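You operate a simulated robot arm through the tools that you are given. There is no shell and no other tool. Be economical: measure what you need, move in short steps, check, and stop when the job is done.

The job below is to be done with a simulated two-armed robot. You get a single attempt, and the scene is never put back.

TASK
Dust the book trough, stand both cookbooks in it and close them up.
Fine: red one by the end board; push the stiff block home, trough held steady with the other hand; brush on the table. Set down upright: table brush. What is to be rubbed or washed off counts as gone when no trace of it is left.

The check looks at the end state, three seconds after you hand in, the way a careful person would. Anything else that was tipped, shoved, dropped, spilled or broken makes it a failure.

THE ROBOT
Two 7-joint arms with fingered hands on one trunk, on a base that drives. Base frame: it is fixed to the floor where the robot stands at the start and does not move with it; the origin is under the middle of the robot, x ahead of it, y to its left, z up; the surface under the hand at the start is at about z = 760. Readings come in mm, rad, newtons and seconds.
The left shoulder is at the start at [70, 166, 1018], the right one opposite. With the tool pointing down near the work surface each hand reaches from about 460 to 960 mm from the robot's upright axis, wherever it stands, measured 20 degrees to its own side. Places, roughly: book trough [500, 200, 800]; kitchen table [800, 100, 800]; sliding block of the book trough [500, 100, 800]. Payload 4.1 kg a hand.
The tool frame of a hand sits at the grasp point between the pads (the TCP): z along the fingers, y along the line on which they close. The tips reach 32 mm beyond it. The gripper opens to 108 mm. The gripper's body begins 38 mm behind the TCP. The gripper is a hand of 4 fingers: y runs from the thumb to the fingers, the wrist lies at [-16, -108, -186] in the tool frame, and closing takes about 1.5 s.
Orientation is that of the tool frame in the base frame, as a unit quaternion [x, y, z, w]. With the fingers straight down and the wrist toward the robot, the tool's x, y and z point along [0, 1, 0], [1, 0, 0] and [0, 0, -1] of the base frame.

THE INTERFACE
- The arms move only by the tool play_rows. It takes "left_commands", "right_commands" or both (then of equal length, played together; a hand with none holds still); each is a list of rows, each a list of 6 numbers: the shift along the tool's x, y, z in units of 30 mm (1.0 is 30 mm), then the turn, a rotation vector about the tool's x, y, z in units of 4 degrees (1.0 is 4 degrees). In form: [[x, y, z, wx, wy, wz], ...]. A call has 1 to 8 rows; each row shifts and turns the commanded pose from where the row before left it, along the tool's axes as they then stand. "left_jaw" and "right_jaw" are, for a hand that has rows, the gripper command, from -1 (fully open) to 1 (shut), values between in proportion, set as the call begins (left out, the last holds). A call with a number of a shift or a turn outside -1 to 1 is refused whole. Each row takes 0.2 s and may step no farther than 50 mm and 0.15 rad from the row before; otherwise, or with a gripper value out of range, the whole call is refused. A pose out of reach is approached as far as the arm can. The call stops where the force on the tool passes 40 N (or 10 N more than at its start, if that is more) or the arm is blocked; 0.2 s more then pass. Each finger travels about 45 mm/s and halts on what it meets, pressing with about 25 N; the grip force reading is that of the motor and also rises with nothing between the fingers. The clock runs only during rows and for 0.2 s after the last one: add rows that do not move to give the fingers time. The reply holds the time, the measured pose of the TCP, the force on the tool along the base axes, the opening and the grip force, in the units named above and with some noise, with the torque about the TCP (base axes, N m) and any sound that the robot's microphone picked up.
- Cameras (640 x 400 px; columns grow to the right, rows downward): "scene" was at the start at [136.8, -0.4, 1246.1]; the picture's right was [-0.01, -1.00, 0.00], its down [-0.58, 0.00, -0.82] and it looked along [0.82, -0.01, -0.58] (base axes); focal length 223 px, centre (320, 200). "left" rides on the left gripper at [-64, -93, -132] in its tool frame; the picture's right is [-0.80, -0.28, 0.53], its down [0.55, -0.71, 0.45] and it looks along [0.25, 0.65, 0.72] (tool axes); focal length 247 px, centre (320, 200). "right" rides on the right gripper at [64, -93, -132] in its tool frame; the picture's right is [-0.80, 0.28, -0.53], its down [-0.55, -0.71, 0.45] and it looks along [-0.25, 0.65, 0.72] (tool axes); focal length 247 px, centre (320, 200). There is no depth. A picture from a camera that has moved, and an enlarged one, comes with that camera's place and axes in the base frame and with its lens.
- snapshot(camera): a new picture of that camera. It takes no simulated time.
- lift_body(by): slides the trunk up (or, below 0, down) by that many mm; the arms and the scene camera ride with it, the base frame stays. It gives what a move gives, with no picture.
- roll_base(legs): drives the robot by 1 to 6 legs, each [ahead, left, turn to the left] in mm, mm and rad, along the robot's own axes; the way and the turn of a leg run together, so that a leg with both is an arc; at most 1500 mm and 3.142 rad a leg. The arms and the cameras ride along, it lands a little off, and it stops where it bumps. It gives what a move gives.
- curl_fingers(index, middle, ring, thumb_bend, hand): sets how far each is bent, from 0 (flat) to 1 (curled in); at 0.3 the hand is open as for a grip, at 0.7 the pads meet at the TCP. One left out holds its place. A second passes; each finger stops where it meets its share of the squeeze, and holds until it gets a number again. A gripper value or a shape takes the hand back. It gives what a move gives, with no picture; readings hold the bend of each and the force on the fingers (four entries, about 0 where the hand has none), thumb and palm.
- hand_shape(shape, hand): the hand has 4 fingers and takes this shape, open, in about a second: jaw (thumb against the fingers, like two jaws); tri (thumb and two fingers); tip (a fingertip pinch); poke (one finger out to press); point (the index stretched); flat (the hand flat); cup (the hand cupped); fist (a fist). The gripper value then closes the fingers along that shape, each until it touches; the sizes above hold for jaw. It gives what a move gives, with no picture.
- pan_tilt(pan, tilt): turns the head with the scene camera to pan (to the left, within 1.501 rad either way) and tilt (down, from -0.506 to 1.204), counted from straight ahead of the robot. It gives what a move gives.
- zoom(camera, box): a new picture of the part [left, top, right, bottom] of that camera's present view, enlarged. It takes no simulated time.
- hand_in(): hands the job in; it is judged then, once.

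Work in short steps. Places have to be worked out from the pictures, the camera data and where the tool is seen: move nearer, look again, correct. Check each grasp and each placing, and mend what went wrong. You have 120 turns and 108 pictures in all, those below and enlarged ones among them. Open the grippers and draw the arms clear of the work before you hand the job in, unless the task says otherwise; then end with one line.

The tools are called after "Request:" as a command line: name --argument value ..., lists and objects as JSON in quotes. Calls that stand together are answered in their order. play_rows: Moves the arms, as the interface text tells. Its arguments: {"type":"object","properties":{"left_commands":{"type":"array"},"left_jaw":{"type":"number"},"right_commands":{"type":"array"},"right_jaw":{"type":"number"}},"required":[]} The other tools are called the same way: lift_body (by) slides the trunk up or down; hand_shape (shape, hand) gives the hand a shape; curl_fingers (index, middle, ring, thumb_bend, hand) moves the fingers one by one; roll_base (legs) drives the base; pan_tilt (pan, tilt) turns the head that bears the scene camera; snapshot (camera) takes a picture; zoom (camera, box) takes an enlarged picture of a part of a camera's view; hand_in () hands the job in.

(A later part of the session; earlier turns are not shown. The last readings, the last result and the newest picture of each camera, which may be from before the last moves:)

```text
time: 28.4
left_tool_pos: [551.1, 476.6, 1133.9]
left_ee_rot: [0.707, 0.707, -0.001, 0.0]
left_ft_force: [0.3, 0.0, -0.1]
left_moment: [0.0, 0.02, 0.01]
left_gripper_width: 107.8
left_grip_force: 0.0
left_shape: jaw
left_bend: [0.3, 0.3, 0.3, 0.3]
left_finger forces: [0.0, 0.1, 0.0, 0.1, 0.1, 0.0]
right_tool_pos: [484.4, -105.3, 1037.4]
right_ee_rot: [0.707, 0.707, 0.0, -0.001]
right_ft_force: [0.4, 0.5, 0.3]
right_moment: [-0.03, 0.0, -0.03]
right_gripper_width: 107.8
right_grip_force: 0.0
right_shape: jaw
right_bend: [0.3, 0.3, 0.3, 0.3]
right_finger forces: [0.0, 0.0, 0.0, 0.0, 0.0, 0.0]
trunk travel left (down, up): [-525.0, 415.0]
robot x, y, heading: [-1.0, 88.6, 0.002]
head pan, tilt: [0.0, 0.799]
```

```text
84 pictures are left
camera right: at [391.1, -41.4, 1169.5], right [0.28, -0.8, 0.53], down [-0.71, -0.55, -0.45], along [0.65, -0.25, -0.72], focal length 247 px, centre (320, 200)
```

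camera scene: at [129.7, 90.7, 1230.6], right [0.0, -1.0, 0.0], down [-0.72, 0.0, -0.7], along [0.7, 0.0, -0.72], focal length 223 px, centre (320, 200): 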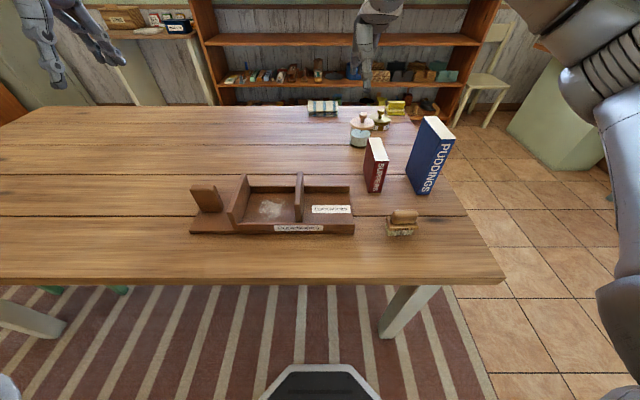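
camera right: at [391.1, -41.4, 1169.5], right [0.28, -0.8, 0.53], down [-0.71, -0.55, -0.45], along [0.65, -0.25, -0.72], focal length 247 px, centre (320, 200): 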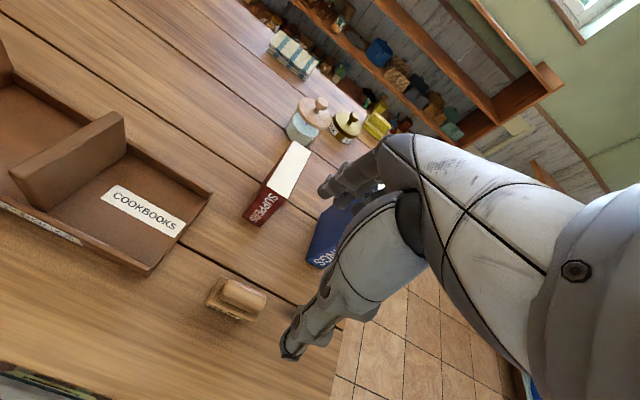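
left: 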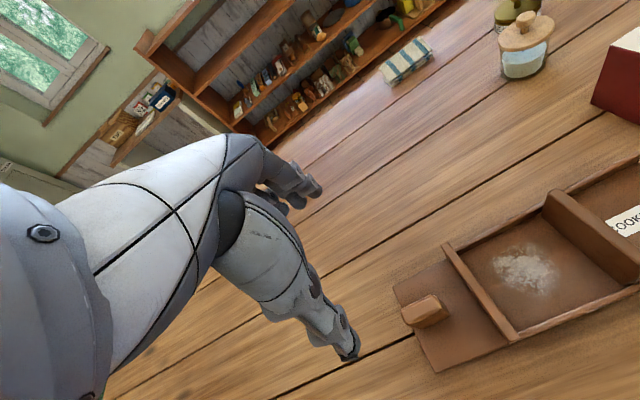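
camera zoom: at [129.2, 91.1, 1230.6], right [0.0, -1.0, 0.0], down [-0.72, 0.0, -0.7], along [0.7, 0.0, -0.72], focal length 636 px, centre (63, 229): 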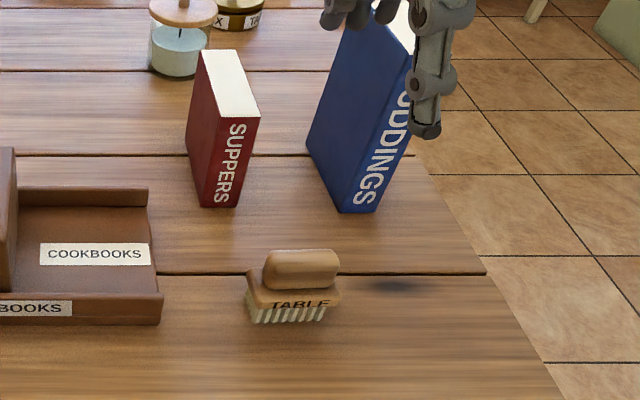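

The brush stands upright on the table. Next I turn the right hand 90° so it closes along y (wrist to the right), ready for the books.

Request:
play_rows --right_commands '[[0, 0, 0, 0, 0, -1], [0, 0, 0, 0, 0, -1], [0, 0, 0, 0, 0, -1], [0, 0, 0, 0, 0, -1], [0, 0, 0, 0, 0, -1], [0, 0, 0, 0, 0, -1], [0, 0, 0, 0, 0, -1], [0, 0, 0, 0, 0, -1]]'

Request:
play_rows --right_commands '[[0, 0, 0, 0, 0, -1], [0, 0, 0, 0, 0, -1], [0, 0, 0, 0, 0, -1], [0, 0, 0, 0, 0, -1], [0, 0, 0, 0, 0, -1], [0, 0, 0, 0, 0, -1], [0, 0, 0, 0, 0, -1], [0, 0, 0, 0, 0, -1]]'

Request:
play_rows --right_commands '[[0, 0, 0, 0, 0, -1], [0, 0, 0, 0, 0, -1], [0, 0, 0, 0, 0, -1], [0, 0, 0, 0, 0, -1], [0, 0, 0, 0, 0, -1], [0, 0, 0, 0, 0, -1], [0, 0, 0, 0, 0, -0.5]]'

Request:
snapshot --camera "right"

Request:
snapshot --camera "scene"

```text
time: 30.2
left_tool_pos: [552.9, 475.7, 1134.7]
left_ee_rot: [0.706, 0.708, 0.0, 0.0]
left_ft_force: [0.6, 0.3, 0.4]
left_moment: [-0.01, 0.0, 0.01]
left_gripper_width: 107.5
left_grip_force: 0.0
left_shape: jaw
left_bend: [0.3, 0.3, 0.3, 0.3]
left_finger forces: [0.1, 0.0, 0.0, 0.0, 0.0, 0.0]
right_tool_pos: [483.9, -108.0, 1039.4]
right_ee_rot: [0.484, 0.875, -0.001, 0.001]
right_ft_force: [-0.2, -0.2, 0.1]
right_moment: [0.0, -0.02, -0.01]
right_gripper_width: 107.6
right_grip_force: 0.1
right_shape: jaw
right_bend: [0.3, 0.3, 0.3, 0.3]
right_finger forces: [0.1, 0.1, 0.1, 0.1, 0.0, 0.1]
trunk travel left (down, up): [-525.0, 415.0]
robot x, y, heading: [1.6, 87.4, 0.003]
head pan, tilt: [0.0, 0.799]
```

```text
time: 32.0
left_tool_pos: [552.4, 477.1, 1135.0]
left_ee_rot: [0.707, 0.707, 0.0, 0.0]
left_ft_force: [-0.3, -0.3, 0.0]
left_moment: [0.03, -0.01, 0.01]
left_gripper_width: 107.6
left_grip_force: 0.0
left_shape: jaw
left_bend: [0.3, 0.3, 0.3, 0.3]
left_finger forces: [0.0, 0.0, 0.0, 0.1, 0.1, 0.0]
right_tool_pos: [484.0, -107.3, 1040.1]
right_ee_rot: [0.327, 0.945, 0.0, -0.001]
right_ft_force: [-1.4, -0.1, -0.2]
right_moment: [0.05, -0.01, -0.02]
right_gripper_width: 107.6
right_grip_force: 0.1
right_shape: jaw
right_bend: [0.3, 0.3, 0.3, 0.3]
right_finger forces: [0.0, 0.0, 0.1, 0.0, 0.0, 0.1]
right hand out of reach, approached as far as the arm can: row 6, 7, 8
trunk travel left (down, up): [-525.0, 415.0]
robot x, y, heading: [-6.0, 90.5, -0.004]
head pan, tilt: [0.0, 0.799]
```

```text
time: 33.6
left_tool_pos: [552.1, 476.2, 1134.6]
left_ee_rot: [0.707, 0.707, -0.001, 0.0]
left_ft_force: [-1.0, 0.0, 0.3]
left_moment: [-0.02, 0.0, 0.0]
left_gripper_width: 107.8
left_grip_force: 0.1
left_shape: jaw
left_bend: [0.3, 0.3, 0.3, 0.3]
left_finger forces: [0.0, 0.0, 0.0, 0.1, 0.1, 0.0]
right_tool_pos: [484.5, -105.9, 1038.9]
right_ee_rot: [0.328, 0.945, 0.001, -0.001]
right_ft_force: [0.0, 0.2, -0.3]
right_moment: [0.01, -0.04, 0.01]
right_gripper_width: 108.0
right_grip_force: 0.1
right_shape: jaw
right_bend: [0.3, 0.3, 0.3, 0.3]
right_finger forces: [0.0, 0.0, 0.0, 0.1, 0.1, 0.0]
right hand out of reach, approached as far as the arm can: row 1, 2, 3, 4, 5, 6
trunk travel left (down, up): [-525.0, 415.0]
robot x, y, heading: [-3.4, 88.5, 0.004]
head pan, tilt: [0.0, 0.799]
```

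```text
83 pictures are left
camera right: at [375.8, -140.2, 1171.6], right [0.8, -0.27, 0.53], down [-0.01, -0.89, -0.45], along [0.6, 0.36, -0.72], focal length 247 px, centre (320, 200)
```

right: 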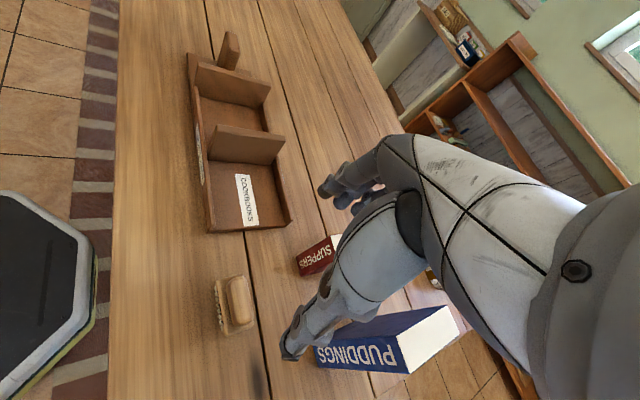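

```text
82 pictures are left
camera scene: at [129.6, 90.8, 1230.6], right [0.0, -1.0, 0.0], down [-0.72, 0.0, -0.7], along [0.7, 0.0, -0.72], focal length 223 px, centre (320, 200)
```

scene: 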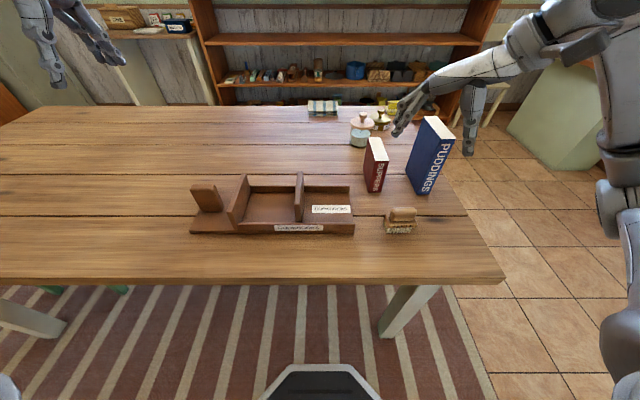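

The wrist twist stops at about 52°, so I'll drive to the table's right front corner and face it diagonally; from there the closing-along-y posture is easy for both hands. First slide right, then turn left.

Request:
roll_base --legs '[[20, -420, 0], [0, 0, 0.8]]'

Request:
pan_tilt --pan 0.0 --tilt 0.75

Request:
snapshot --camera "scene"

```text
time: 38.3
left_tool_pos: [129.1, 330.5, 1135.1]
left_ee_rot: [0.377, 0.926, 0.0, 0.001]
left_ft_force: [0.5, 0.7, -0.5]
left_moment: [0.0, -0.02, -0.01]
left_gripper_width: 107.4
left_grip_force: 0.0
left_shape: jaw
left_bend: [0.3, 0.3, 0.3, 0.3]
left_finger forces: [0.1, 0.0, 0.1, 0.0, 0.1, 0.1]
right_tool_pos: [497.7, -126.4, 1040.9]
right_ee_rot: [-0.066, 0.998, -0.001, -0.001]
right_ft_force: [0.0, 0.1, 0.0]
right_moment: [0.02, -0.04, 0.0]
right_gripper_width: 107.7
right_grip_force: 0.0
right_shape: jaw
right_bend: [0.3, 0.3, 0.3, 0.3]
right_finger forces: [0.0, 0.0, 0.0, 0.1, 0.1, 0.0]
trunk travel left (down, up): [-525.0, 415.0]
robot x, y, heading: [18.0, -333.3, 0.796]
head pan, tilt: [0.0, 0.799]
```

```text
time: 39.0
left_tool_pos: [129.4, 330.4, 1135.2]
left_ee_rot: [0.377, 0.926, 0.0, 0.0]
left_ft_force: [0.1, -0.1, 0.1]
left_moment: [-0.04, 0.01, 0.03]
left_gripper_width: 107.6
left_grip_force: 0.0
left_shape: jaw
left_bend: [0.3, 0.3, 0.3, 0.3]
left_finger forces: [0.1, 0.0, 0.0, 0.0, 0.1, 0.0]
right_tool_pos: [498.3, -125.1, 1040.6]
right_ee_rot: [-0.065, 0.998, 0.0, -0.001]
right_ft_force: [0.2, -0.1, -0.2]
right_moment: [0.0, 0.02, 0.01]
right_gripper_width: 107.7
right_grip_force: 0.0
right_shape: jaw
right_bend: [0.3, 0.3, 0.3, 0.3]
right_finger forces: [0.1, 0.0, 0.1, 0.0, 0.0, 0.0]
trunk travel left (down, up): [-525.0, 415.0]
robot x, y, heading: [17.9, -329.4, 0.793]
head pan, tilt: [0.0, 0.75]
```

```text
81 pictures are left
camera scene: at [110.8, -238.8, 1234.6], right [0.71, -0.7, 0.0], down [-0.48, -0.49, -0.73], along [0.51, 0.52, -0.68], focal length 223 px, centre (320, 200)
```

scene: 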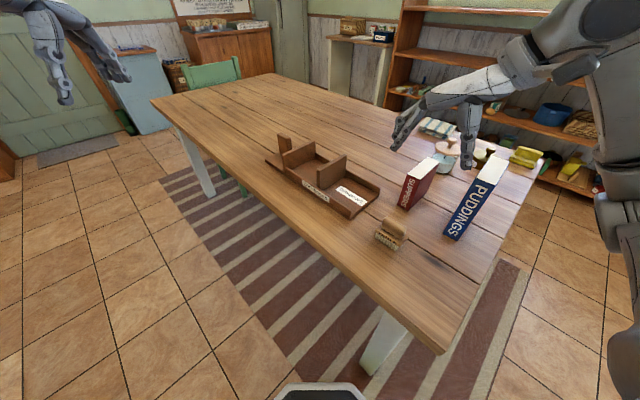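

The robot stands at (18,-330), heading 0.79, and the hand is now about 7.5° past alignment. I straighten it and move it above the red book, then look closely.

Request:
play_rows --right_commands '[[0, 0, 0, 0, 0, 0.95], [0, 0, 0, 0, 0, 0.95], [-1, 0.27, 0, 0, 0, 0], [-1, 0.27, 0, 0, 0, 0], [-1, 0.27, 0, 0, 0, 0], [-1, 0.27, 0, 0, 0, 0], [-1, 0.27, 0, 0, 0, 0], [-1, 0.27, 0, 0, 0, 0]]'

Request:
snapshot --camera "right"

Request:
zoom --camera "scene" --box '[370, 140, 530, 260]'

Request:
zoom --camera "scene" --box '[250, 120, 410, 240]'

```text
time: 40.8
left_tool_pos: [130.6, 329.0, 1133.8]
left_ee_rot: [0.378, 0.926, 0.0, 0.0]
left_ft_force: [0.1, -0.3, -0.2]
left_moment: [-0.01, 0.02, 0.01]
left_gripper_width: 107.8
left_grip_force: 0.0
left_shape: jaw
left_bend: [0.3, 0.3, 0.3, 0.3]
left_finger forces: [0.1, 0.0, 0.0, 0.0, 0.0, 0.0]
right_tool_pos: [538.5, -115.6, 1039.6]
right_ee_rot: [0.0, 1.0, 0.0, 0.0]
right_ft_force: [-0.2, 1.2, -0.6]
right_moment: [0.01, -0.01, 0.02]
right_gripper_width: 107.5
right_grip_force: 0.1
right_shape: jaw
right_bend: [0.3, 0.3, 0.3, 0.3]
right_finger forces: [0.0, 0.0, 0.0, 0.1, 0.0, 0.0]
right hand out of reach, approached as far as the arm can: row 4, 5, 6, 7, 8
trunk travel left (down, up): [-525.0, 415.0]
robot x, y, heading: [19.6, -333.5, 0.797]
head pan, tilt: [0.0, 0.75]
```

```text
80 pictures are left
camera right: at [473.6, -208.3, 1172.2], right [0.8, 0.28, 0.53], down [0.55, -0.71, -0.45], along [0.25, 0.65, -0.72], focal length 247 px, centre (320, 200)
```

right: 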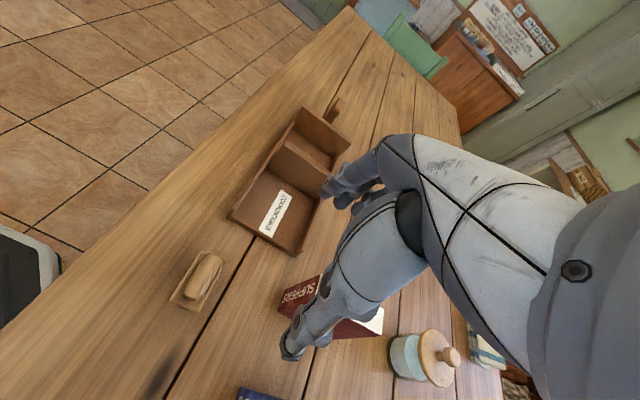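

```text
3.33 times, centred on (450, 200) of scene
camera zoom: at [110.9, -238.8, 1234.6], right [0.71, -0.7, 0.0], down [-0.48, -0.49, -0.73], along [0.51, 0.52, -0.68], focal length 742 px, centre (-113, 200)
```

zoom: 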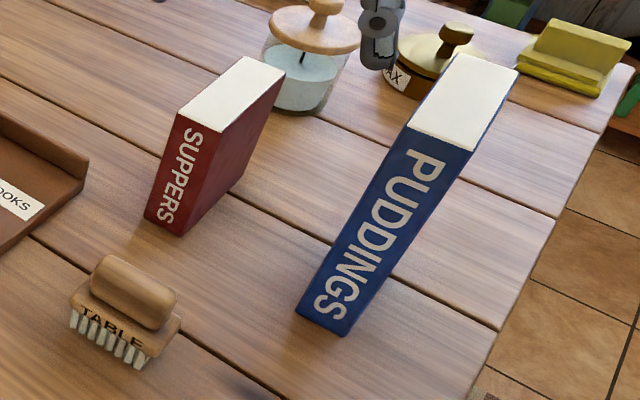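

```text
3.33 times, centred on (330, 180) of scene
camera zoom: at [110.9, -238.8, 1234.6], right [0.71, -0.7, 0.0], down [-0.48, -0.49, -0.73], along [0.51, 0.52, -0.68], focal length 742 px, centre (287, 267)
```

zoom: 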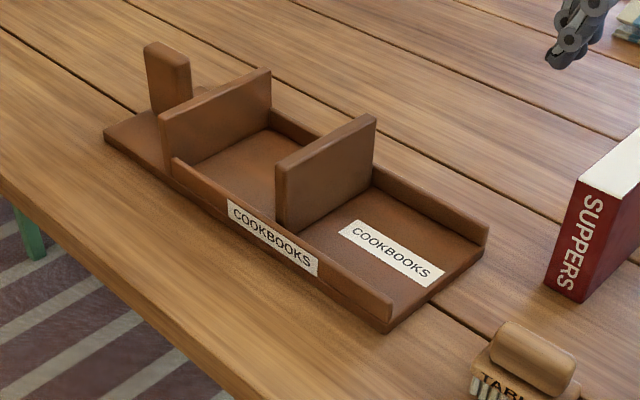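

With this twist the right hand runs out of reach near x≈540, so I stand further around the corner, facing more along +y. First I raise the trunk 60 mm so the hands pass well over the blue book.

Request:
lift_body --by 60

Request:
roll_base --legs '[[27, -323, 0], [0, 0, 0.4]]'

Request:
snapshot --camera "scene"

```text
time: 41.8
left_tool_pos: [128.8, 330.8, 1194.6]
left_ee_rot: [0.376, 0.927, -0.001, 0.0]
left_ft_force: [-0.1, 0.0, 0.2]
left_moment: [-0.03, -0.01, 0.01]
left_gripper_width: 107.6
left_grip_force: 0.1
left_shape: jaw
left_bend: [0.3, 0.3, 0.3, 0.3]
left_finger forces: [0.0, 0.0, 0.1, 0.0, 0.0, 0.1]
right_tool_pos: [538.0, -115.0, 1099.1]
right_ee_rot: [0.001, 1.0, 0.0, 0.0]
right_ft_force: [0.4, 0.2, 0.3]
right_moment: [-0.04, 0.04, -0.04]
right_gripper_width: 107.7
right_grip_force: 0.1
right_shape: jaw
right_bend: [0.3, 0.3, 0.3, 0.3]
right_finger forces: [0.1, 0.0, 0.1, 0.0, 0.0, 0.0]
trunk travel left (down, up): [-585.0, 355.0]
robot x, y, heading: [24.1, -336.7, 0.794]
head pan, tilt: [0.0, 0.75]
```

```text
time: 45.1
left_tool_pos: [113.7, 118.6, 1195.3]
left_ee_rot: [0.188, 0.982, 0.0, 0.0]
left_ft_force: [-0.7, 0.6, 0.1]
left_moment: [0.03, -0.02, 0.03]
left_gripper_width: 107.5
left_grip_force: 0.0
left_shape: jaw
left_bend: [0.3, 0.3, 0.3, 0.3]
left_finger forces: [0.1, 0.1, 0.1, 0.0, 0.0, 0.0]
right_tool_pos: [662.6, -136.8, 1100.7]
right_ee_rot: [-0.194, 0.981, 0.0, 0.0]
right_ft_force: [-0.1, -0.6, -0.2]
right_moment: [0.03, -0.01, -0.04]
right_gripper_width: 107.7
right_grip_force: 0.1
right_shape: jaw
right_bend: [0.3, 0.3, 0.3, 0.3]
right_finger forces: [0.1, 0.0, 0.0, 0.0, 0.0, 0.0]
trunk travel left (down, up): [-585.0, 355.0]
robot x, y, heading: [266.7, -536.7, 1.188]
head pan, tilt: [0.0, 0.75]
```

```text
77 pictures are left
camera scene: at [314.2, -414.1, 1294.6], right [0.93, -0.37, 0.0], down [-0.25, -0.63, -0.73], along [0.27, 0.68, -0.68], focal length 223 px, centre (320, 200)
```

scene: 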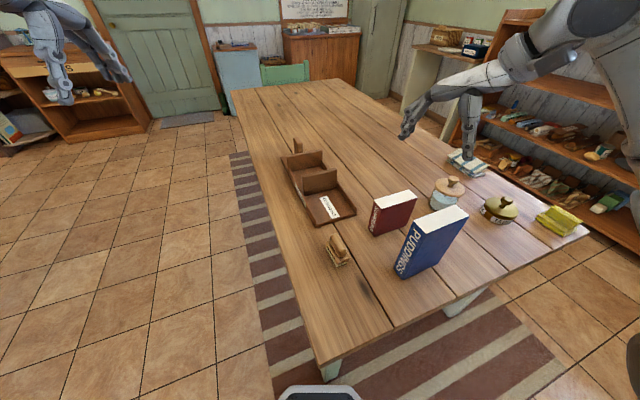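

Good position. I turn the hand back 22.4° so it closes along y, and zoom in on the books from here.

Request:
play_rows --right_commands '[[0, 0, 0, 0, 0, 0.93], [0, 0, 0, 0, 0, 0.93], [0, 0, 0, 0, 0, 0.93], [0, 0, 0, 0, 0, 0.93], [0, 0, 0, 0, 0, 0.93], [0, 0, 0, 0, 0, 0.93]]'

Request:
zoom --camera "scene" --box '[360, 180, 480, 285]'

Request:
zoom --camera "scene" --box '[260, 130, 380, 235]'

Request:
snapshot --camera "right"

```text
time: 46.5
left_tool_pos: [113.7, 119.2, 1194.2]
left_ee_rot: [0.189, 0.982, 0.0, 0.001]
left_ft_force: [-0.2, 0.3, -0.3]
left_moment: [0.0, -0.05, 0.05]
left_gripper_width: 107.5
left_grip_force: 0.0
left_shape: jaw
left_bend: [0.3, 0.3, 0.3, 0.3]
left_finger forces: [0.0, 0.0, 0.0, 0.1, 0.0, 0.0]
right_tool_pos: [661.8, -136.9, 1099.3]
right_ee_rot: [0.0, 1.0, 0.0, 0.0]
right_ft_force: [0.6, 0.0, 0.2]
right_moment: [0.02, 0.04, -0.01]
right_gripper_width: 107.9
right_grip_force: 0.0
right_shape: jaw
right_bend: [0.3, 0.3, 0.3, 0.3]
right_finger forces: [0.0, 0.0, 0.1, 0.1, 0.0, 0.1]
trunk travel left (down, up): [-585.0, 355.0]
robot x, y, heading: [264.2, -538.4, 1.189]
head pan, tilt: [0.0, 0.75]
```

```text
3.81 times, centred on (420, 232) of scene
camera zoom: at [314.2, -414.2, 1294.6], right [0.93, -0.37, 0.0], down [-0.25, -0.63, -0.73], along [0.27, 0.68, -0.68], focal length 848 px, centre (-61, 76)
```

zoom: 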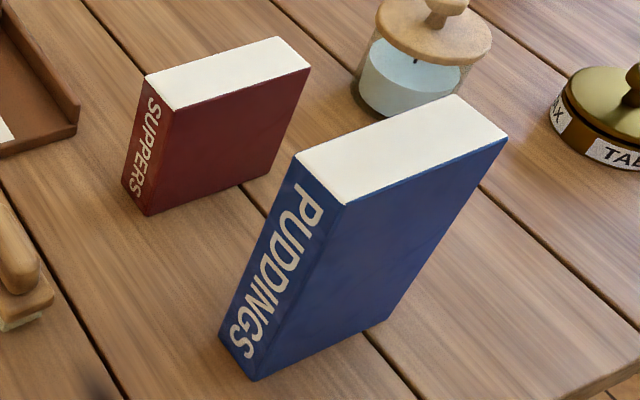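

```text
3.81 times, centred on (320, 182) of scene
camera zoom: at [314.2, -414.2, 1294.6], right [0.93, -0.37, 0.0], down [-0.25, -0.63, -0.73], along [0.27, 0.68, -0.68], focal length 848 px, centre (320, 267)
```

zoom: 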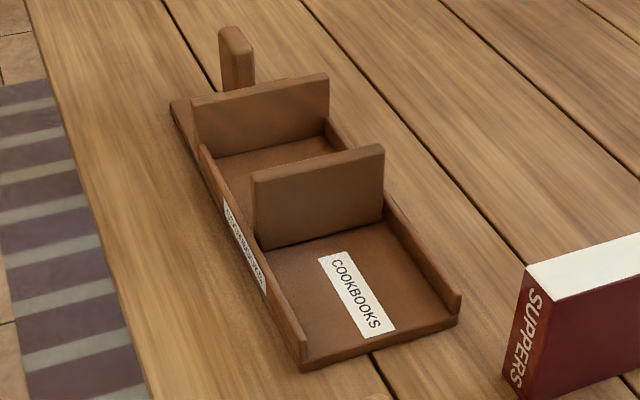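

```text
74 pictures are left
camera right: at [597.4, -230.0, 1231.9], right [0.8, 0.28, 0.53], down [0.55, -0.71, -0.45], along [0.25, 0.65, -0.72], focal length 247 px, centre (320, 200)
```

right: 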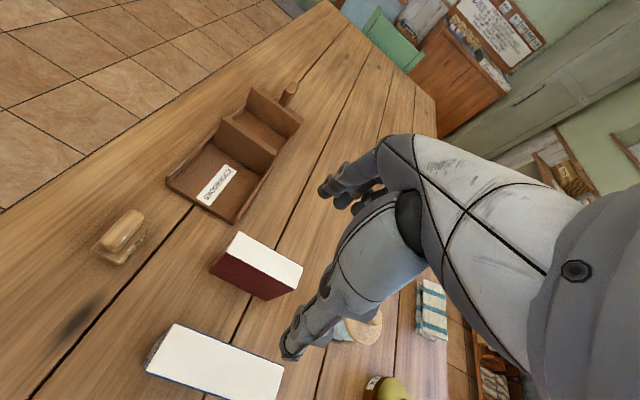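

Book positions agree between views: red centred at (677,-74), 115×37 mm, top z≈878, square to the axes; blue centred at (669,-217), top ≈947. I move the right hand above the red book to z≈930.

Request:
play_rows --right_commands '[[-0.25, 1, 0, 0, 0, 0], [-0.25, 1, 0.3, 0, 0, 0], [0, 0.1, 1, 0, 0, 0], [0, 0, 1, 0, 0, 0], [0, 0, 1, 0, 0, 0], [0, 0, 1, 0, 0, 0], [0, 0, 1, 0, 0, 0], [0, 0, 0.33, 0, 0, 0]]' --right_jaw -1

Request:
snapshot --camera "right"

Request:
zoom --camera "scene" --box '[340, 120, 500, 285]'

```text
time: 48.3
left_tool_pos: [113.7, 117.4, 1196.4]
left_ee_rot: [0.189, 0.982, 0.0, 0.0]
left_ft_force: [0.5, 0.1, 1.0]
left_moment: [-0.01, 0.01, 0.01]
left_gripper_width: 107.8
left_grip_force: 0.1
left_shape: jaw
left_bend: [0.3, 0.3, 0.3, 0.3]
left_finger forces: [0.1, 0.0, 0.0, 0.1, 0.0, 0.0]
right_tool_pos: [677.2, -73.6, 931.8]
right_ee_rot: [0.0, 1.0, -0.001, -0.001]
right_ft_force: [-0.7, -0.2, 0.8]
right_moment: [0.04, 0.01, 0.03]
right_gripper_width: 107.7
right_grip_force: 0.1
right_shape: jaw
right_bend: [0.3, 0.3, 0.3, 0.3]
right_finger forces: [0.1, 0.1, 0.0, 0.1, 0.1, 0.0]
trunk travel left (down, up): [-585.0, 355.0]
robot x, y, heading: [270.3, -538.5, 1.191]
head pan, tilt: [0.0, 0.75]
```

```text
73 pictures are left
camera right: at [612.5, -166.9, 1062.9], right [0.8, 0.28, 0.53], down [0.55, -0.71, -0.45], along [0.25, 0.65, -0.72], focal length 247 px, centre (320, 200)
```

right: 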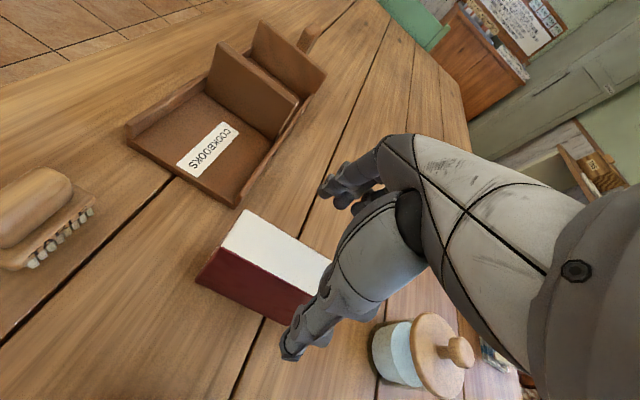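

```text
2.42 times, centred on (420, 202) of scene
camera zoom: at [314.4, -414.2, 1294.6], right [0.93, -0.37, 0.0], down [-0.25, -0.63, -0.73], along [0.27, 0.68, -0.68], focal length 540 px, centre (78, 194)
```

zoom: 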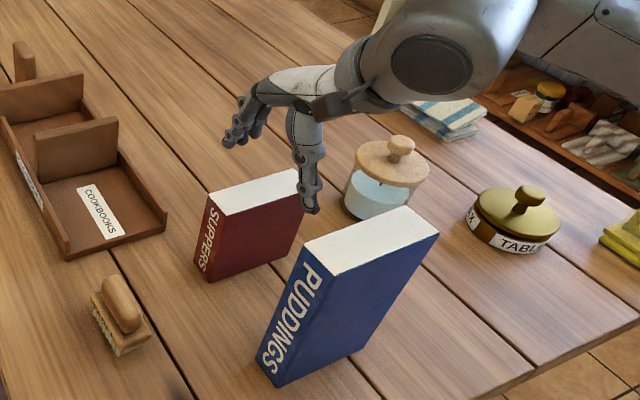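

The right camera confirms the top's front corners at (620,-56) and (619,-93). I lower to z≈865 and close on the book.

Request:
play_rows --right_commands '[[0, 0, 0.75, 0, 0, 0], [0, 0, 0.75, 0, 0, 0], [0, -0.02, 0.72, 0, 0, 0]]'

Request:
play_rows --right_commands '[[0, 0, 0, 0, 0, 0], [0, 0, 0, 0, 0, 0], [0, 0, 0, 0, 0, 0], [0, 0, 0, 0, 0, 0], [0, 0, 0, 0, 0, 0], [0, 0, 0, 0, 0, 0], [0, 0, 0, 0, 0, 0], [0, 0, 0, 0, 0, 0]]' --right_jaw 1

Request:
zoom --camera "right" --box '[160, 150, 440, 400]'

Request:
zoom --camera "scene" --box '[340, 150, 480, 285]'

```text
time: 49.1
left_tool_pos: [114.0, 118.2, 1194.1]
left_ee_rot: [0.189, 0.982, 0.0, 0.0]
left_ft_force: [0.2, 0.5, 0.0]
left_moment: [-0.04, 0.01, 0.03]
left_gripper_width: 107.5
left_grip_force: 0.1
left_shape: jaw
left_bend: [0.3, 0.3, 0.3, 0.3]
left_finger forces: [0.0, 0.0, 0.1, 0.1, 0.0, 0.0]
right_tool_pos: [677.3, -74.5, 863.6]
right_ee_rot: [-0.001, 1.0, 0.0, -0.001]
right_ft_force: [-0.2, -0.4, -0.3]
right_moment: [-0.02, -0.03, -0.01]
right_gripper_width: 107.8
right_grip_force: 0.0
right_shape: jaw
right_bend: [0.3, 0.3, 0.3, 0.3]
right_finger forces: [0.0, 0.0, 0.0, 0.0, 0.0, 0.0]
trunk travel left (down, up): [-585.0, 355.0]
robot x, y, heading: [263.3, -538.3, 1.189]
head pan, tilt: [0.0, 0.75]
```

```text
time: 50.9
left_tool_pos: [114.3, 118.4, 1195.8]
left_ee_rot: [0.189, 0.982, -0.001, -0.001]
left_ft_force: [0.7, -0.4, 0.0]
left_moment: [0.03, -0.02, -0.01]
left_gripper_width: 107.7
left_grip_force: 0.0
left_shape: jaw
left_bend: [0.3, 0.3, 0.3, 0.3]
left_finger forces: [0.1, 0.1, 0.0, 0.0, 0.1, 0.0]
right_tool_pos: [677.4, -74.6, 863.7]
right_ee_rot: [0.0, 1.0, -0.001, 0.0]
right_ft_force: [1.0, 0.0, -0.6]
right_moment: [0.01, 0.02, -0.02]
right_gripper_width: 35.2
right_grip_force: 25.2
right_shape: jaw
right_bend: [0.74, 0.52, 0.5, 0.74]
right_finger forces: [12.7, 6.7, 3.1, 0.0, 22.4, 0.0]
trunk travel left (down, up): [-585.0, 355.0]
robot x, y, heading: [268.9, -539.3, 1.193]
head pan, tilt: [0.0, 0.75]
```

```text
1.60 times, centred on (300, 275) of right
camera zoom: at [612.8, -167.6, 995.7], right [0.8, 0.28, 0.53], down [0.55, -0.71, -0.45], along [0.25, 0.65, -0.72], focal length 395 px, centre (352, 80)
```

zoom: 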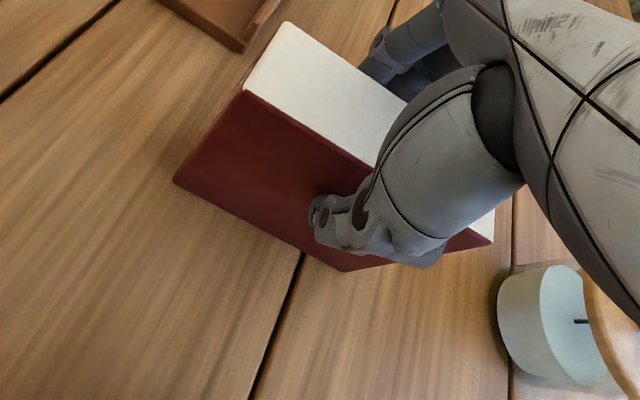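

```text
2.96 times, centred on (410, 218) of scene
camera zoom: at [314.6, -414.0, 1294.6], right [0.93, -0.37, 0.0], down [-0.25, -0.63, -0.73], along [0.27, 0.68, -0.68], focal length 660 px, centre (53, 148)
```

zoom: 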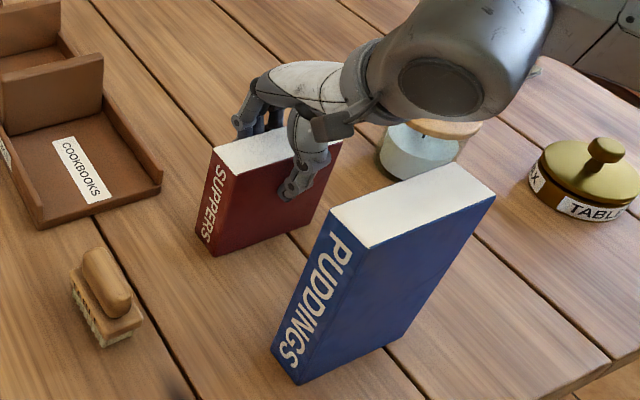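

The red book is firmly held and unmoved. I lift it 132 mm and check.

Request:
play_rows --right_commands '[[0, 0, -0.6, 0, 0, 0], [0, 0, -0.95, 0, 0, 0], [0, 0, -0.95, 0, 0, 0], [0, 0, -0.95, 0, 0, 0], [0, 0, -0.95, 0, 0, 0]]'

Request:
snapshot --camera "scene"

```text
time: 52.1
left_tool_pos: [112.6, 117.4, 1195.3]
left_ee_rot: [0.189, 0.982, 0.0, 0.0]
left_ft_force: [0.5, -0.2, 0.0]
left_moment: [-0.01, -0.04, 0.01]
left_gripper_width: 107.5
left_grip_force: 0.0
left_shape: jaw
left_bend: [0.3, 0.3, 0.3, 0.3]
left_finger forces: [0.1, 0.0, 0.0, 0.0, 0.0, 0.0]
right_tool_pos: [677.6, -73.8, 996.8]
right_ee_rot: [0.0, 1.0, -0.002, -0.001]
right_ft_force: [0.8, -0.1, -1.7]
right_moment: [-0.01, -0.01, 0.0]
right_gripper_width: 34.9
right_grip_force: 24.9
right_shape: jaw
right_bend: [0.74, 0.53, 0.5, 0.74]
right_finger forces: [12.5, 6.7, 3.1, 0.1, 22.4, 0.1]
trunk travel left (down, up): [-585.0, 355.0]
robot x, y, heading: [265.8, -538.2, 1.19]
head pan, tilt: [0.0, 0.75]
```

```text
69 pictures are left
camera scene: at [314.1, -414.0, 1294.5], right [0.93, -0.37, 0.0], down [-0.25, -0.63, -0.73], along [0.27, 0.68, -0.68], focal length 223 px, centre (320, 200)
```

scene: 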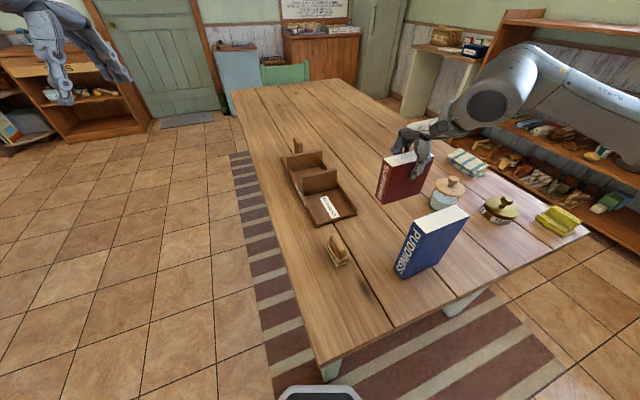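

The book hangs straight. I carry it over the trough to about (539,272), staying high.

Request:
play_rows --right_commands '[[0.383, 0.963, 0, 0, 0, 0], [0.383, 0.963, 0, 0, 0, 0], [0.383, 0.963, 0, 0, 0, 0], [0.383, 0.963, 0, 0, 0, 0], [0.383, 0.963, 0, 0, 0, 0], [0.383, 0.963, 0, 0, 0, 0]]'

Request:
play_rows --right_commands '[[0.383, 0.963, 0, 0, 0, 0], [0.383, 0.963, 0, 0, 0, 0], [0.383, 0.963, 0, 0, 0, 0], [0.383, 0.963, 0, 0, 0, 0], [0.383, 0.963, 0, 0, 0, 0], [0.383, 0.9, 0, 0, 0, 0]]'

Request:
zoom --camera "scene" --box '[260, 90, 380, 235]'

Request:
snapshot --camera "right"

```text
time: 53.5
left_tool_pos: [112.5, 119.3, 1194.1]
left_ee_rot: [0.188, 0.982, -0.002, 0.001]
left_ft_force: [-0.7, 1.4, 0.1]
left_moment: [0.02, 0.02, 0.0]
left_gripper_width: 107.8
left_grip_force: 0.0
left_shape: jaw
left_bend: [0.3, 0.3, 0.3, 0.3]
left_finger forces: [0.0, 0.0, 0.0, 0.0, 0.0, 0.0]
right_tool_pos: [606.3, 99.3, 995.6]
right_ee_rot: [0.001, 1.0, -0.001, 0.0]
right_ft_force: [0.3, 0.2, -1.7]
right_moment: [-0.01, 0.01, -0.03]
right_gripper_width: 34.9
right_grip_force: 25.2
right_shape: jaw
right_bend: [0.74, 0.53, 0.51, 0.74]
right_finger forces: [12.7, 6.8, 3.2, 0.0, 22.6, 0.1]
trunk travel left (down, up): [-585.0, 355.0]
robot x, y, heading: [266.0, -538.1, 1.188]
head pan, tilt: [0.0, 0.75]
```

```text
time: 54.9
left_tool_pos: [114.3, 118.9, 1194.6]
left_ee_rot: [0.189, 0.982, 0.0, 0.0]
left_ft_force: [-1.0, -0.6, 0.1]
left_moment: [-0.01, -0.01, -0.01]
left_gripper_width: 107.5
left_grip_force: 0.1
left_shape: jaw
left_bend: [0.3, 0.3, 0.3, 0.3]
left_finger forces: [0.0, 0.1, 0.0, 0.0, 0.0, 0.0]
right_tool_pos: [546.3, 253.3, 997.1]
right_ee_rot: [-0.001, 1.0, 0.001, -0.001]
right_ft_force: [-0.1, -0.3, -3.0]
right_moment: [0.0, 0.01, -0.02]
right_gripper_width: 34.9
right_grip_force: 25.1
right_shape: jaw
right_bend: [0.74, 0.53, 0.51, 0.74]
right_finger forces: [12.5, 6.6, 3.1, 0.1, 22.5, 0.1]
right hand out of reach, approached as far as the arm can: row 6
trunk travel left (down, up): [-585.0, 355.0]
robot x, y, heading: [263.3, -539.7, 1.194]
head pan, tilt: [0.0, 0.75]
```

```text
2.76 times, centred on (320, 162) of scene
camera zoom: at [315.1, -414.0, 1294.5], right [0.93, -0.37, 0.0], down [-0.25, -0.63, -0.73], along [0.27, 0.68, -0.68], focal length 614 px, centre (320, 303)
```

zoom: 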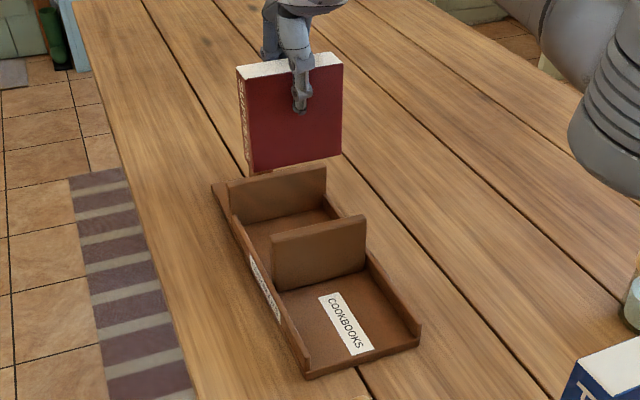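

```text
67 pictures are left
camera right: at [482.0, 159.6, 1129.1], right [0.8, 0.28, 0.53], down [0.55, -0.71, -0.45], along [0.25, 0.65, -0.72], focal length 247 px, centre (320, 200)
```

right: 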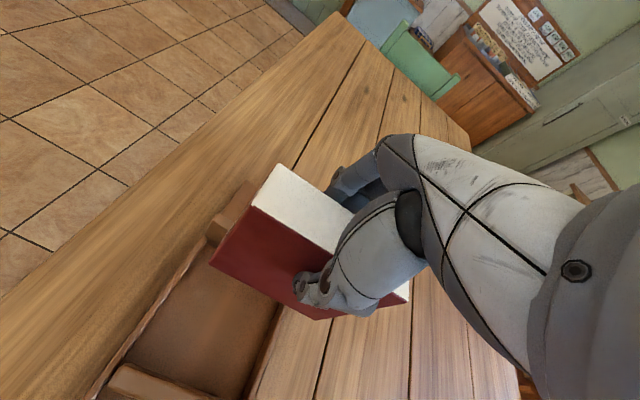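

I'm about 20 mm short of reach with the book. Before shifting the base I look down at the table leg near the robot's base.

Request:
pan_tilt --pan 0.0 --tilt 1.2

Request:
snapshot --camera "scene"

```text
time: 55.8
left_tool_pos: [112.2, 119.2, 1193.8]
left_ee_rot: [0.189, 0.982, -0.001, 0.0]
left_ft_force: [-1.2, 0.3, 0.4]
left_moment: [-0.01, -0.02, 0.01]
left_gripper_width: 107.7
left_grip_force: 0.1
left_shape: jaw
left_bend: [0.3, 0.3, 0.3, 0.3]
left_finger forces: [0.0, 0.0, 0.1, 0.0, 0.0, 0.1]
right_tool_pos: [546.0, 253.2, 997.3]
right_ee_rot: [0.0, 1.0, 0.0, 0.0]
right_ft_force: [-0.6, 0.7, -2.0]
right_moment: [0.02, 0.01, 0.03]
right_gripper_width: 34.8
right_grip_force: 24.5
right_shape: jaw
right_bend: [0.74, 0.53, 0.51, 0.74]
right_finger forces: [12.6, 6.7, 3.2, 0.0, 22.5, 0.0]
trunk travel left (down, up): [-585.0, 355.0]
robot x, y, heading: [267.1, -541.6, 1.188]
head pan, tilt: [0.0, 1.201]
```

```text
66 pictures are left
camera scene: at [304.3, -438.5, 1262.8], right [0.93, -0.37, 0.0], down [-0.35, -0.86, -0.36], along [0.14, 0.34, -0.93], focal length 223 px, centre (320, 200)
```

scene: 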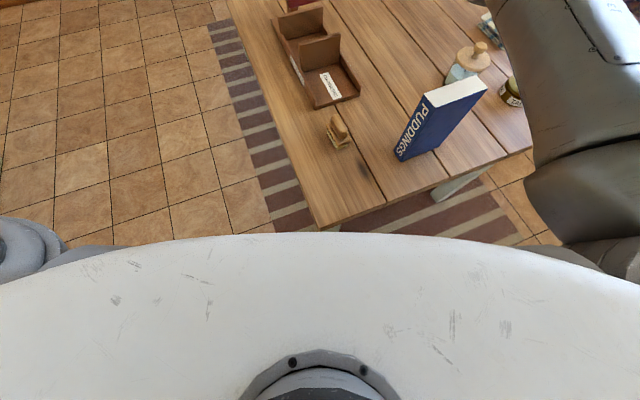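

The leg stands near (415,-235), about 310 mm from the axis, so turning in place is safe and brings the right shoulder closer. I turn left 0.3 rad and restore the head tilt.

Request:
roll_base --legs '[[0, 0, 0.3]]'

Request:
pan_tilt --pan 0.0 --tilt 0.7

Request:
snapshot --camera "scene"

```text
time: 57.2
left_tool_pos: [-75.8, 42.1, 1194.2]
left_ee_rot: [0.037, 0.999, 0.0, 0.0]
left_ft_force: [1.1, 0.3, 0.0]
left_moment: [-0.02, 0.0, 0.0]
left_gripper_width: 107.7
left_grip_force: 0.0
left_shape: jaw
left_bend: [0.3, 0.3, 0.3, 0.3]
left_finger forces: [0.0, 0.1, 0.1, 0.0, 0.1, 0.1]
right_tool_pos: [297.2, 300.3, 997.3]
right_ee_rot: [-0.151, 0.988, -0.001, -0.001]
right_ft_force: [0.2, 0.0, -2.7]
right_moment: [0.02, 0.01, -0.01]
right_gripper_width: 34.8
right_grip_force: 24.6
right_shape: jaw
right_bend: [0.74, 0.53, 0.51, 0.74]
right_finger forces: [12.5, 6.7, 3.1, 0.0, 22.3, 0.0]
trunk travel left (down, up): [-585.0, 355.0]
robot x, y, heading: [265.2, -535.1, 1.493]
head pan, tilt: [0.0, 1.201]
```

```text
time: 58.1
left_tool_pos: [-75.0, 43.0, 1195.9]
left_ee_rot: [0.038, 0.999, 0.001, 0.002]
left_ft_force: [0.4, -0.1, 0.4]
left_moment: [0.03, -0.03, -0.04]
left_gripper_width: 107.6
left_grip_force: 0.1
left_shape: jaw
left_bend: [0.3, 0.3, 0.3, 0.3]
left_finger forces: [0.0, 0.0, 0.0, 0.0, 0.1, 0.0]
right_tool_pos: [296.1, 299.6, 996.2]
right_ee_rot: [-0.151, 0.989, -0.001, -0.001]
right_ft_force: [-0.5, 0.6, -2.6]
right_moment: [0.01, 0.03, 0.0]
right_gripper_width: 34.9
right_grip_force: 24.7
right_shape: jaw
right_bend: [0.74, 0.53, 0.51, 0.74]
right_finger forces: [12.6, 6.7, 3.2, 0.0, 22.3, 0.1]
trunk travel left (down, up): [-585.0, 355.0]
robot x, y, heading: [263.9, -537.3, 1.493]
head pan, tilt: [0.0, 0.7]
```

```text
65 pictures are left
camera scene: at [275.3, -402.4, 1298.7], right [1.0, -0.08, 0.0], down [-0.05, -0.64, -0.76], along [0.06, 0.76, -0.65], focal length 223 px, centre (320, 200)
```

scene: 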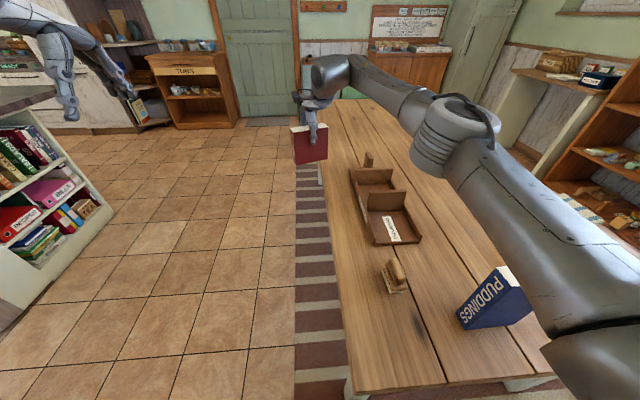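

I square the hand again (17.4°) and then bring the book back over the trough bay.

Request:
play_rows --right_commands '[[0, 0, 0, 0, 0, 0.87], [0, 0, 0, 0, 0, 0.87], [0, 0, 0, 0, 0, 0.87], [0, 0, 0, 0, 0, 0.87], [0, 0, 0, 0, 0, 0.87], [-0.9, -0.1, 0, 0, 0, 0], [-0.9, -0.1, 0, 0, 0, 0], [-0.9, -0.1, 0, 0, 0, 0]]'

Request:
play_rows --right_commands '[[-0.9, -0.13, 0, 0, 0, 0], [-0.9, -0.13, 0, 0, 0, 0], [-0.9, -0.13, 0, 0, 0, 0], [-0.9, -0.13, 0, 0, 0, 0], [-0.9, -0.13, 0, 0, 0, 0], [-0.9, -0.05, 0, 0, 0, 0]]'

Request:
zoom --camera "scene" --box '[320, 100, 460, 260]'

Request:
snapshot --camera "right"

```text
time: 59.9
left_tool_pos: [-74.6, 42.8, 1195.0]
left_ee_rot: [0.038, 0.999, 0.001, -0.001]
left_ft_force: [0.0, 0.1, 0.3]
left_moment: [0.05, 0.05, -0.02]
left_gripper_width: 107.7
left_grip_force: 0.1
left_shape: jaw
left_bend: [0.3, 0.3, 0.3, 0.3]
left_finger forces: [0.0, 0.1, 0.0, 0.1, 0.1, 0.0]
right_tool_pos: [378.7, 289.5, 995.4]
right_ee_rot: [-0.001, 1.0, 0.0, -0.001]
right_ft_force: [-0.3, -0.5, -1.9]
right_moment: [0.02, -0.02, 0.01]
right_gripper_width: 35.1
right_grip_force: 24.7
right_shape: jaw
right_bend: [0.74, 0.53, 0.51, 0.74]
right_finger forces: [12.6, 6.6, 3.1, 0.0, 22.2, 0.0]
trunk travel left (down, up): [-585.0, 355.0]
robot x, y, heading: [264.8, -535.6, 1.496]
head pan, tilt: [0.0, 0.7]
```

```text
time: 61.3
left_tool_pos: [-73.5, 41.8, 1194.4]
left_ee_rot: [0.039, 0.999, 0.0, 0.0]
left_ft_force: [-0.6, -0.3, -0.1]
left_moment: [0.01, 0.03, -0.05]
left_gripper_width: 107.5
left_grip_force: 0.0
left_shape: jaw
left_bend: [0.3, 0.3, 0.3, 0.3]
left_finger forces: [0.1, 0.0, 0.1, 0.0, 0.0, 0.0]
right_tool_pos: [541.5, 268.0, 996.6]
right_ee_rot: [-0.001, 1.0, -0.001, -0.002]
right_ft_force: [-0.5, 0.5, -3.1]
right_moment: [0.0, -0.02, -0.02]
right_gripper_width: 34.7
right_grip_force: 25.1
right_shape: jaw
right_bend: [0.74, 0.53, 0.51, 0.74]
right_finger forces: [12.6, 6.6, 3.1, 0.0, 22.3, 0.1]
trunk travel left (down, up): [-585.0, 355.0]
robot x, y, heading: [262.9, -539.7, 1.496]
head pan, tilt: [0.0, 0.7]
```

```text
2.50 times, centred on (390, 180) of scene
camera zoom: at [276.5, -402.6, 1298.8], right [1.0, -0.08, 0.0], down [-0.05, -0.64, -0.76], along [0.06, 0.76, -0.64], focal length 557 px, centre (145, 250)
```

zoom: 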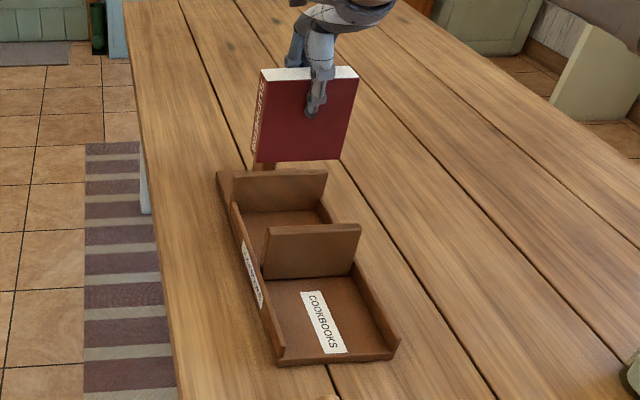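

```text
63 pictures are left
camera right: at [476.9, 176.2, 1128.8], right [0.8, 0.29, 0.53], down [0.55, -0.71, -0.45], along [0.25, 0.65, -0.72], focal length 247 px, centre (320, 200)
```

right: 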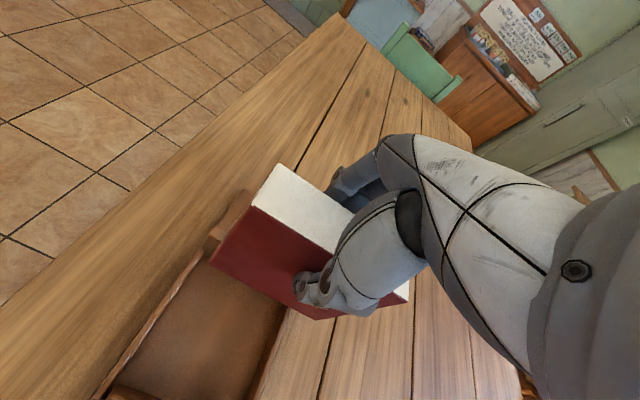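

The book is over the bay. I lower to z≈915 (book bottom just above the rails at ≈811) and check the fit.

Request:
play_rows --right_commands '[[0, 0, 0.9, 0, 0, 0], [0, 0, 0.9, 0, 0, 0], [0, 0, 0.9, 0, 0, 0]]'

Request:
zoom --camera "scene" --box '[340, 110, 440, 225]'

Request:
zoom --camera "right" --box '[140, 140, 440, 400]'

```text
time: 62.1
left_tool_pos: [-75.5, 43.3, 1195.0]
left_ee_rot: [0.038, 0.999, -0.001, -0.001]
left_ft_force: [-0.3, 0.7, 0.1]
left_moment: [-0.01, 0.01, -0.03]
left_gripper_width: 107.6
left_grip_force: 0.1
left_shape: jaw
left_bend: [0.3, 0.3, 0.3, 0.3]
left_finger forces: [0.0, 0.0, 0.0, 0.0, 0.0, 0.0]
right_tool_pos: [539.7, 270.1, 913.3]
right_ee_rot: [-0.001, 1.0, -0.001, -0.001]
right_ft_force: [-0.5, -0.4, -3.0]
right_moment: [0.02, 0.0, 0.01]
right_gripper_width: 34.6
right_grip_force: 24.9
right_shape: jaw
right_bend: [0.74, 0.53, 0.51, 0.74]
right_finger forces: [12.5, 6.7, 3.1, 0.0, 22.3, 0.0]
trunk travel left (down, up): [-585.0, 355.0]
robot x, y, heading: [267.1, -537.8, 1.496]
head pan, tilt: [0.0, 0.7]
```

```text
3.48 times, centred on (390, 168) of scene
camera zoom: at [275.6, -401.6, 1298.7], right [1.0, -0.08, 0.0], down [-0.05, -0.64, -0.76], along [0.06, 0.76, -0.65], focal length 774 px, centre (76, 313)
```

zoom: 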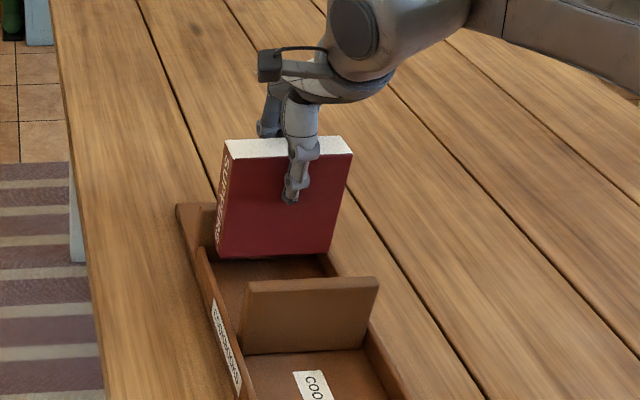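

```text
1.54 times, centred on (290, 270) of right
camera zoom: at [474.8, 178.3, 1046.6], right [0.8, 0.28, 0.53], down [0.55, -0.71, -0.45], along [0.25, 0.65, -0.72], focal length 380 px, centre (366, 92)
```

zoom: 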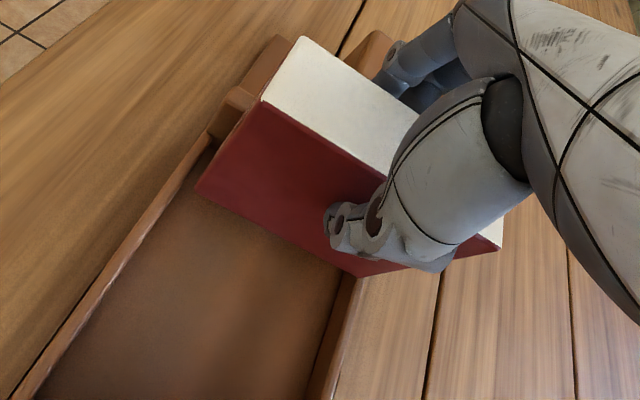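

Clearances look right: about 6 mm front and 5 mm back, with the left face a few mm from the end board. I lower it gently to the floor.

Request:
play_rows --right_commands '[[0, 0, 0.4, 0, 0, 0], [0, 0, 0.4, 0, 0, 0], [0, 0, 0.2, 0, 0, 0], [0, 0, 0.07, 0, 0, 0], [0, 0, 0.05, 0, 0, 0], [0, 0, 0.05, 0, 0, 0]]'

```text
time: 63.5
left_tool_pos: [-74.8, 42.9, 1196.0]
left_ee_rot: [0.038, 0.999, 0.0, 0.0]
left_ft_force: [-1.0, -0.6, -0.7]
left_moment: [0.01, -0.03, 0.01]
left_gripper_width: 107.6
left_grip_force: 0.0
left_shape: jaw
left_bend: [0.3, 0.3, 0.3, 0.3]
left_finger forces: [0.0, 0.1, 0.1, 0.1, 0.0, 0.0]
right_tool_pos: [540.3, 270.4, 881.6]
right_ee_rot: [0.0, 1.0, -0.001, -0.001]
right_ft_force: [0.6, 0.1, -2.4]
right_moment: [0.07, 0.01, 0.02]
right_gripper_width: 34.7
right_grip_force: 24.7
right_shape: jaw
right_bend: [0.74, 0.53, 0.51, 0.74]
right_finger forces: [12.5, 6.6, 3.1, 0.0, 22.3, 0.0]
trunk travel left (down, up): [-585.0, 355.0]
robot x, y, heading: [266.3, -537.8, 1.493]
head pan, tilt: [0.0, 0.7]
```

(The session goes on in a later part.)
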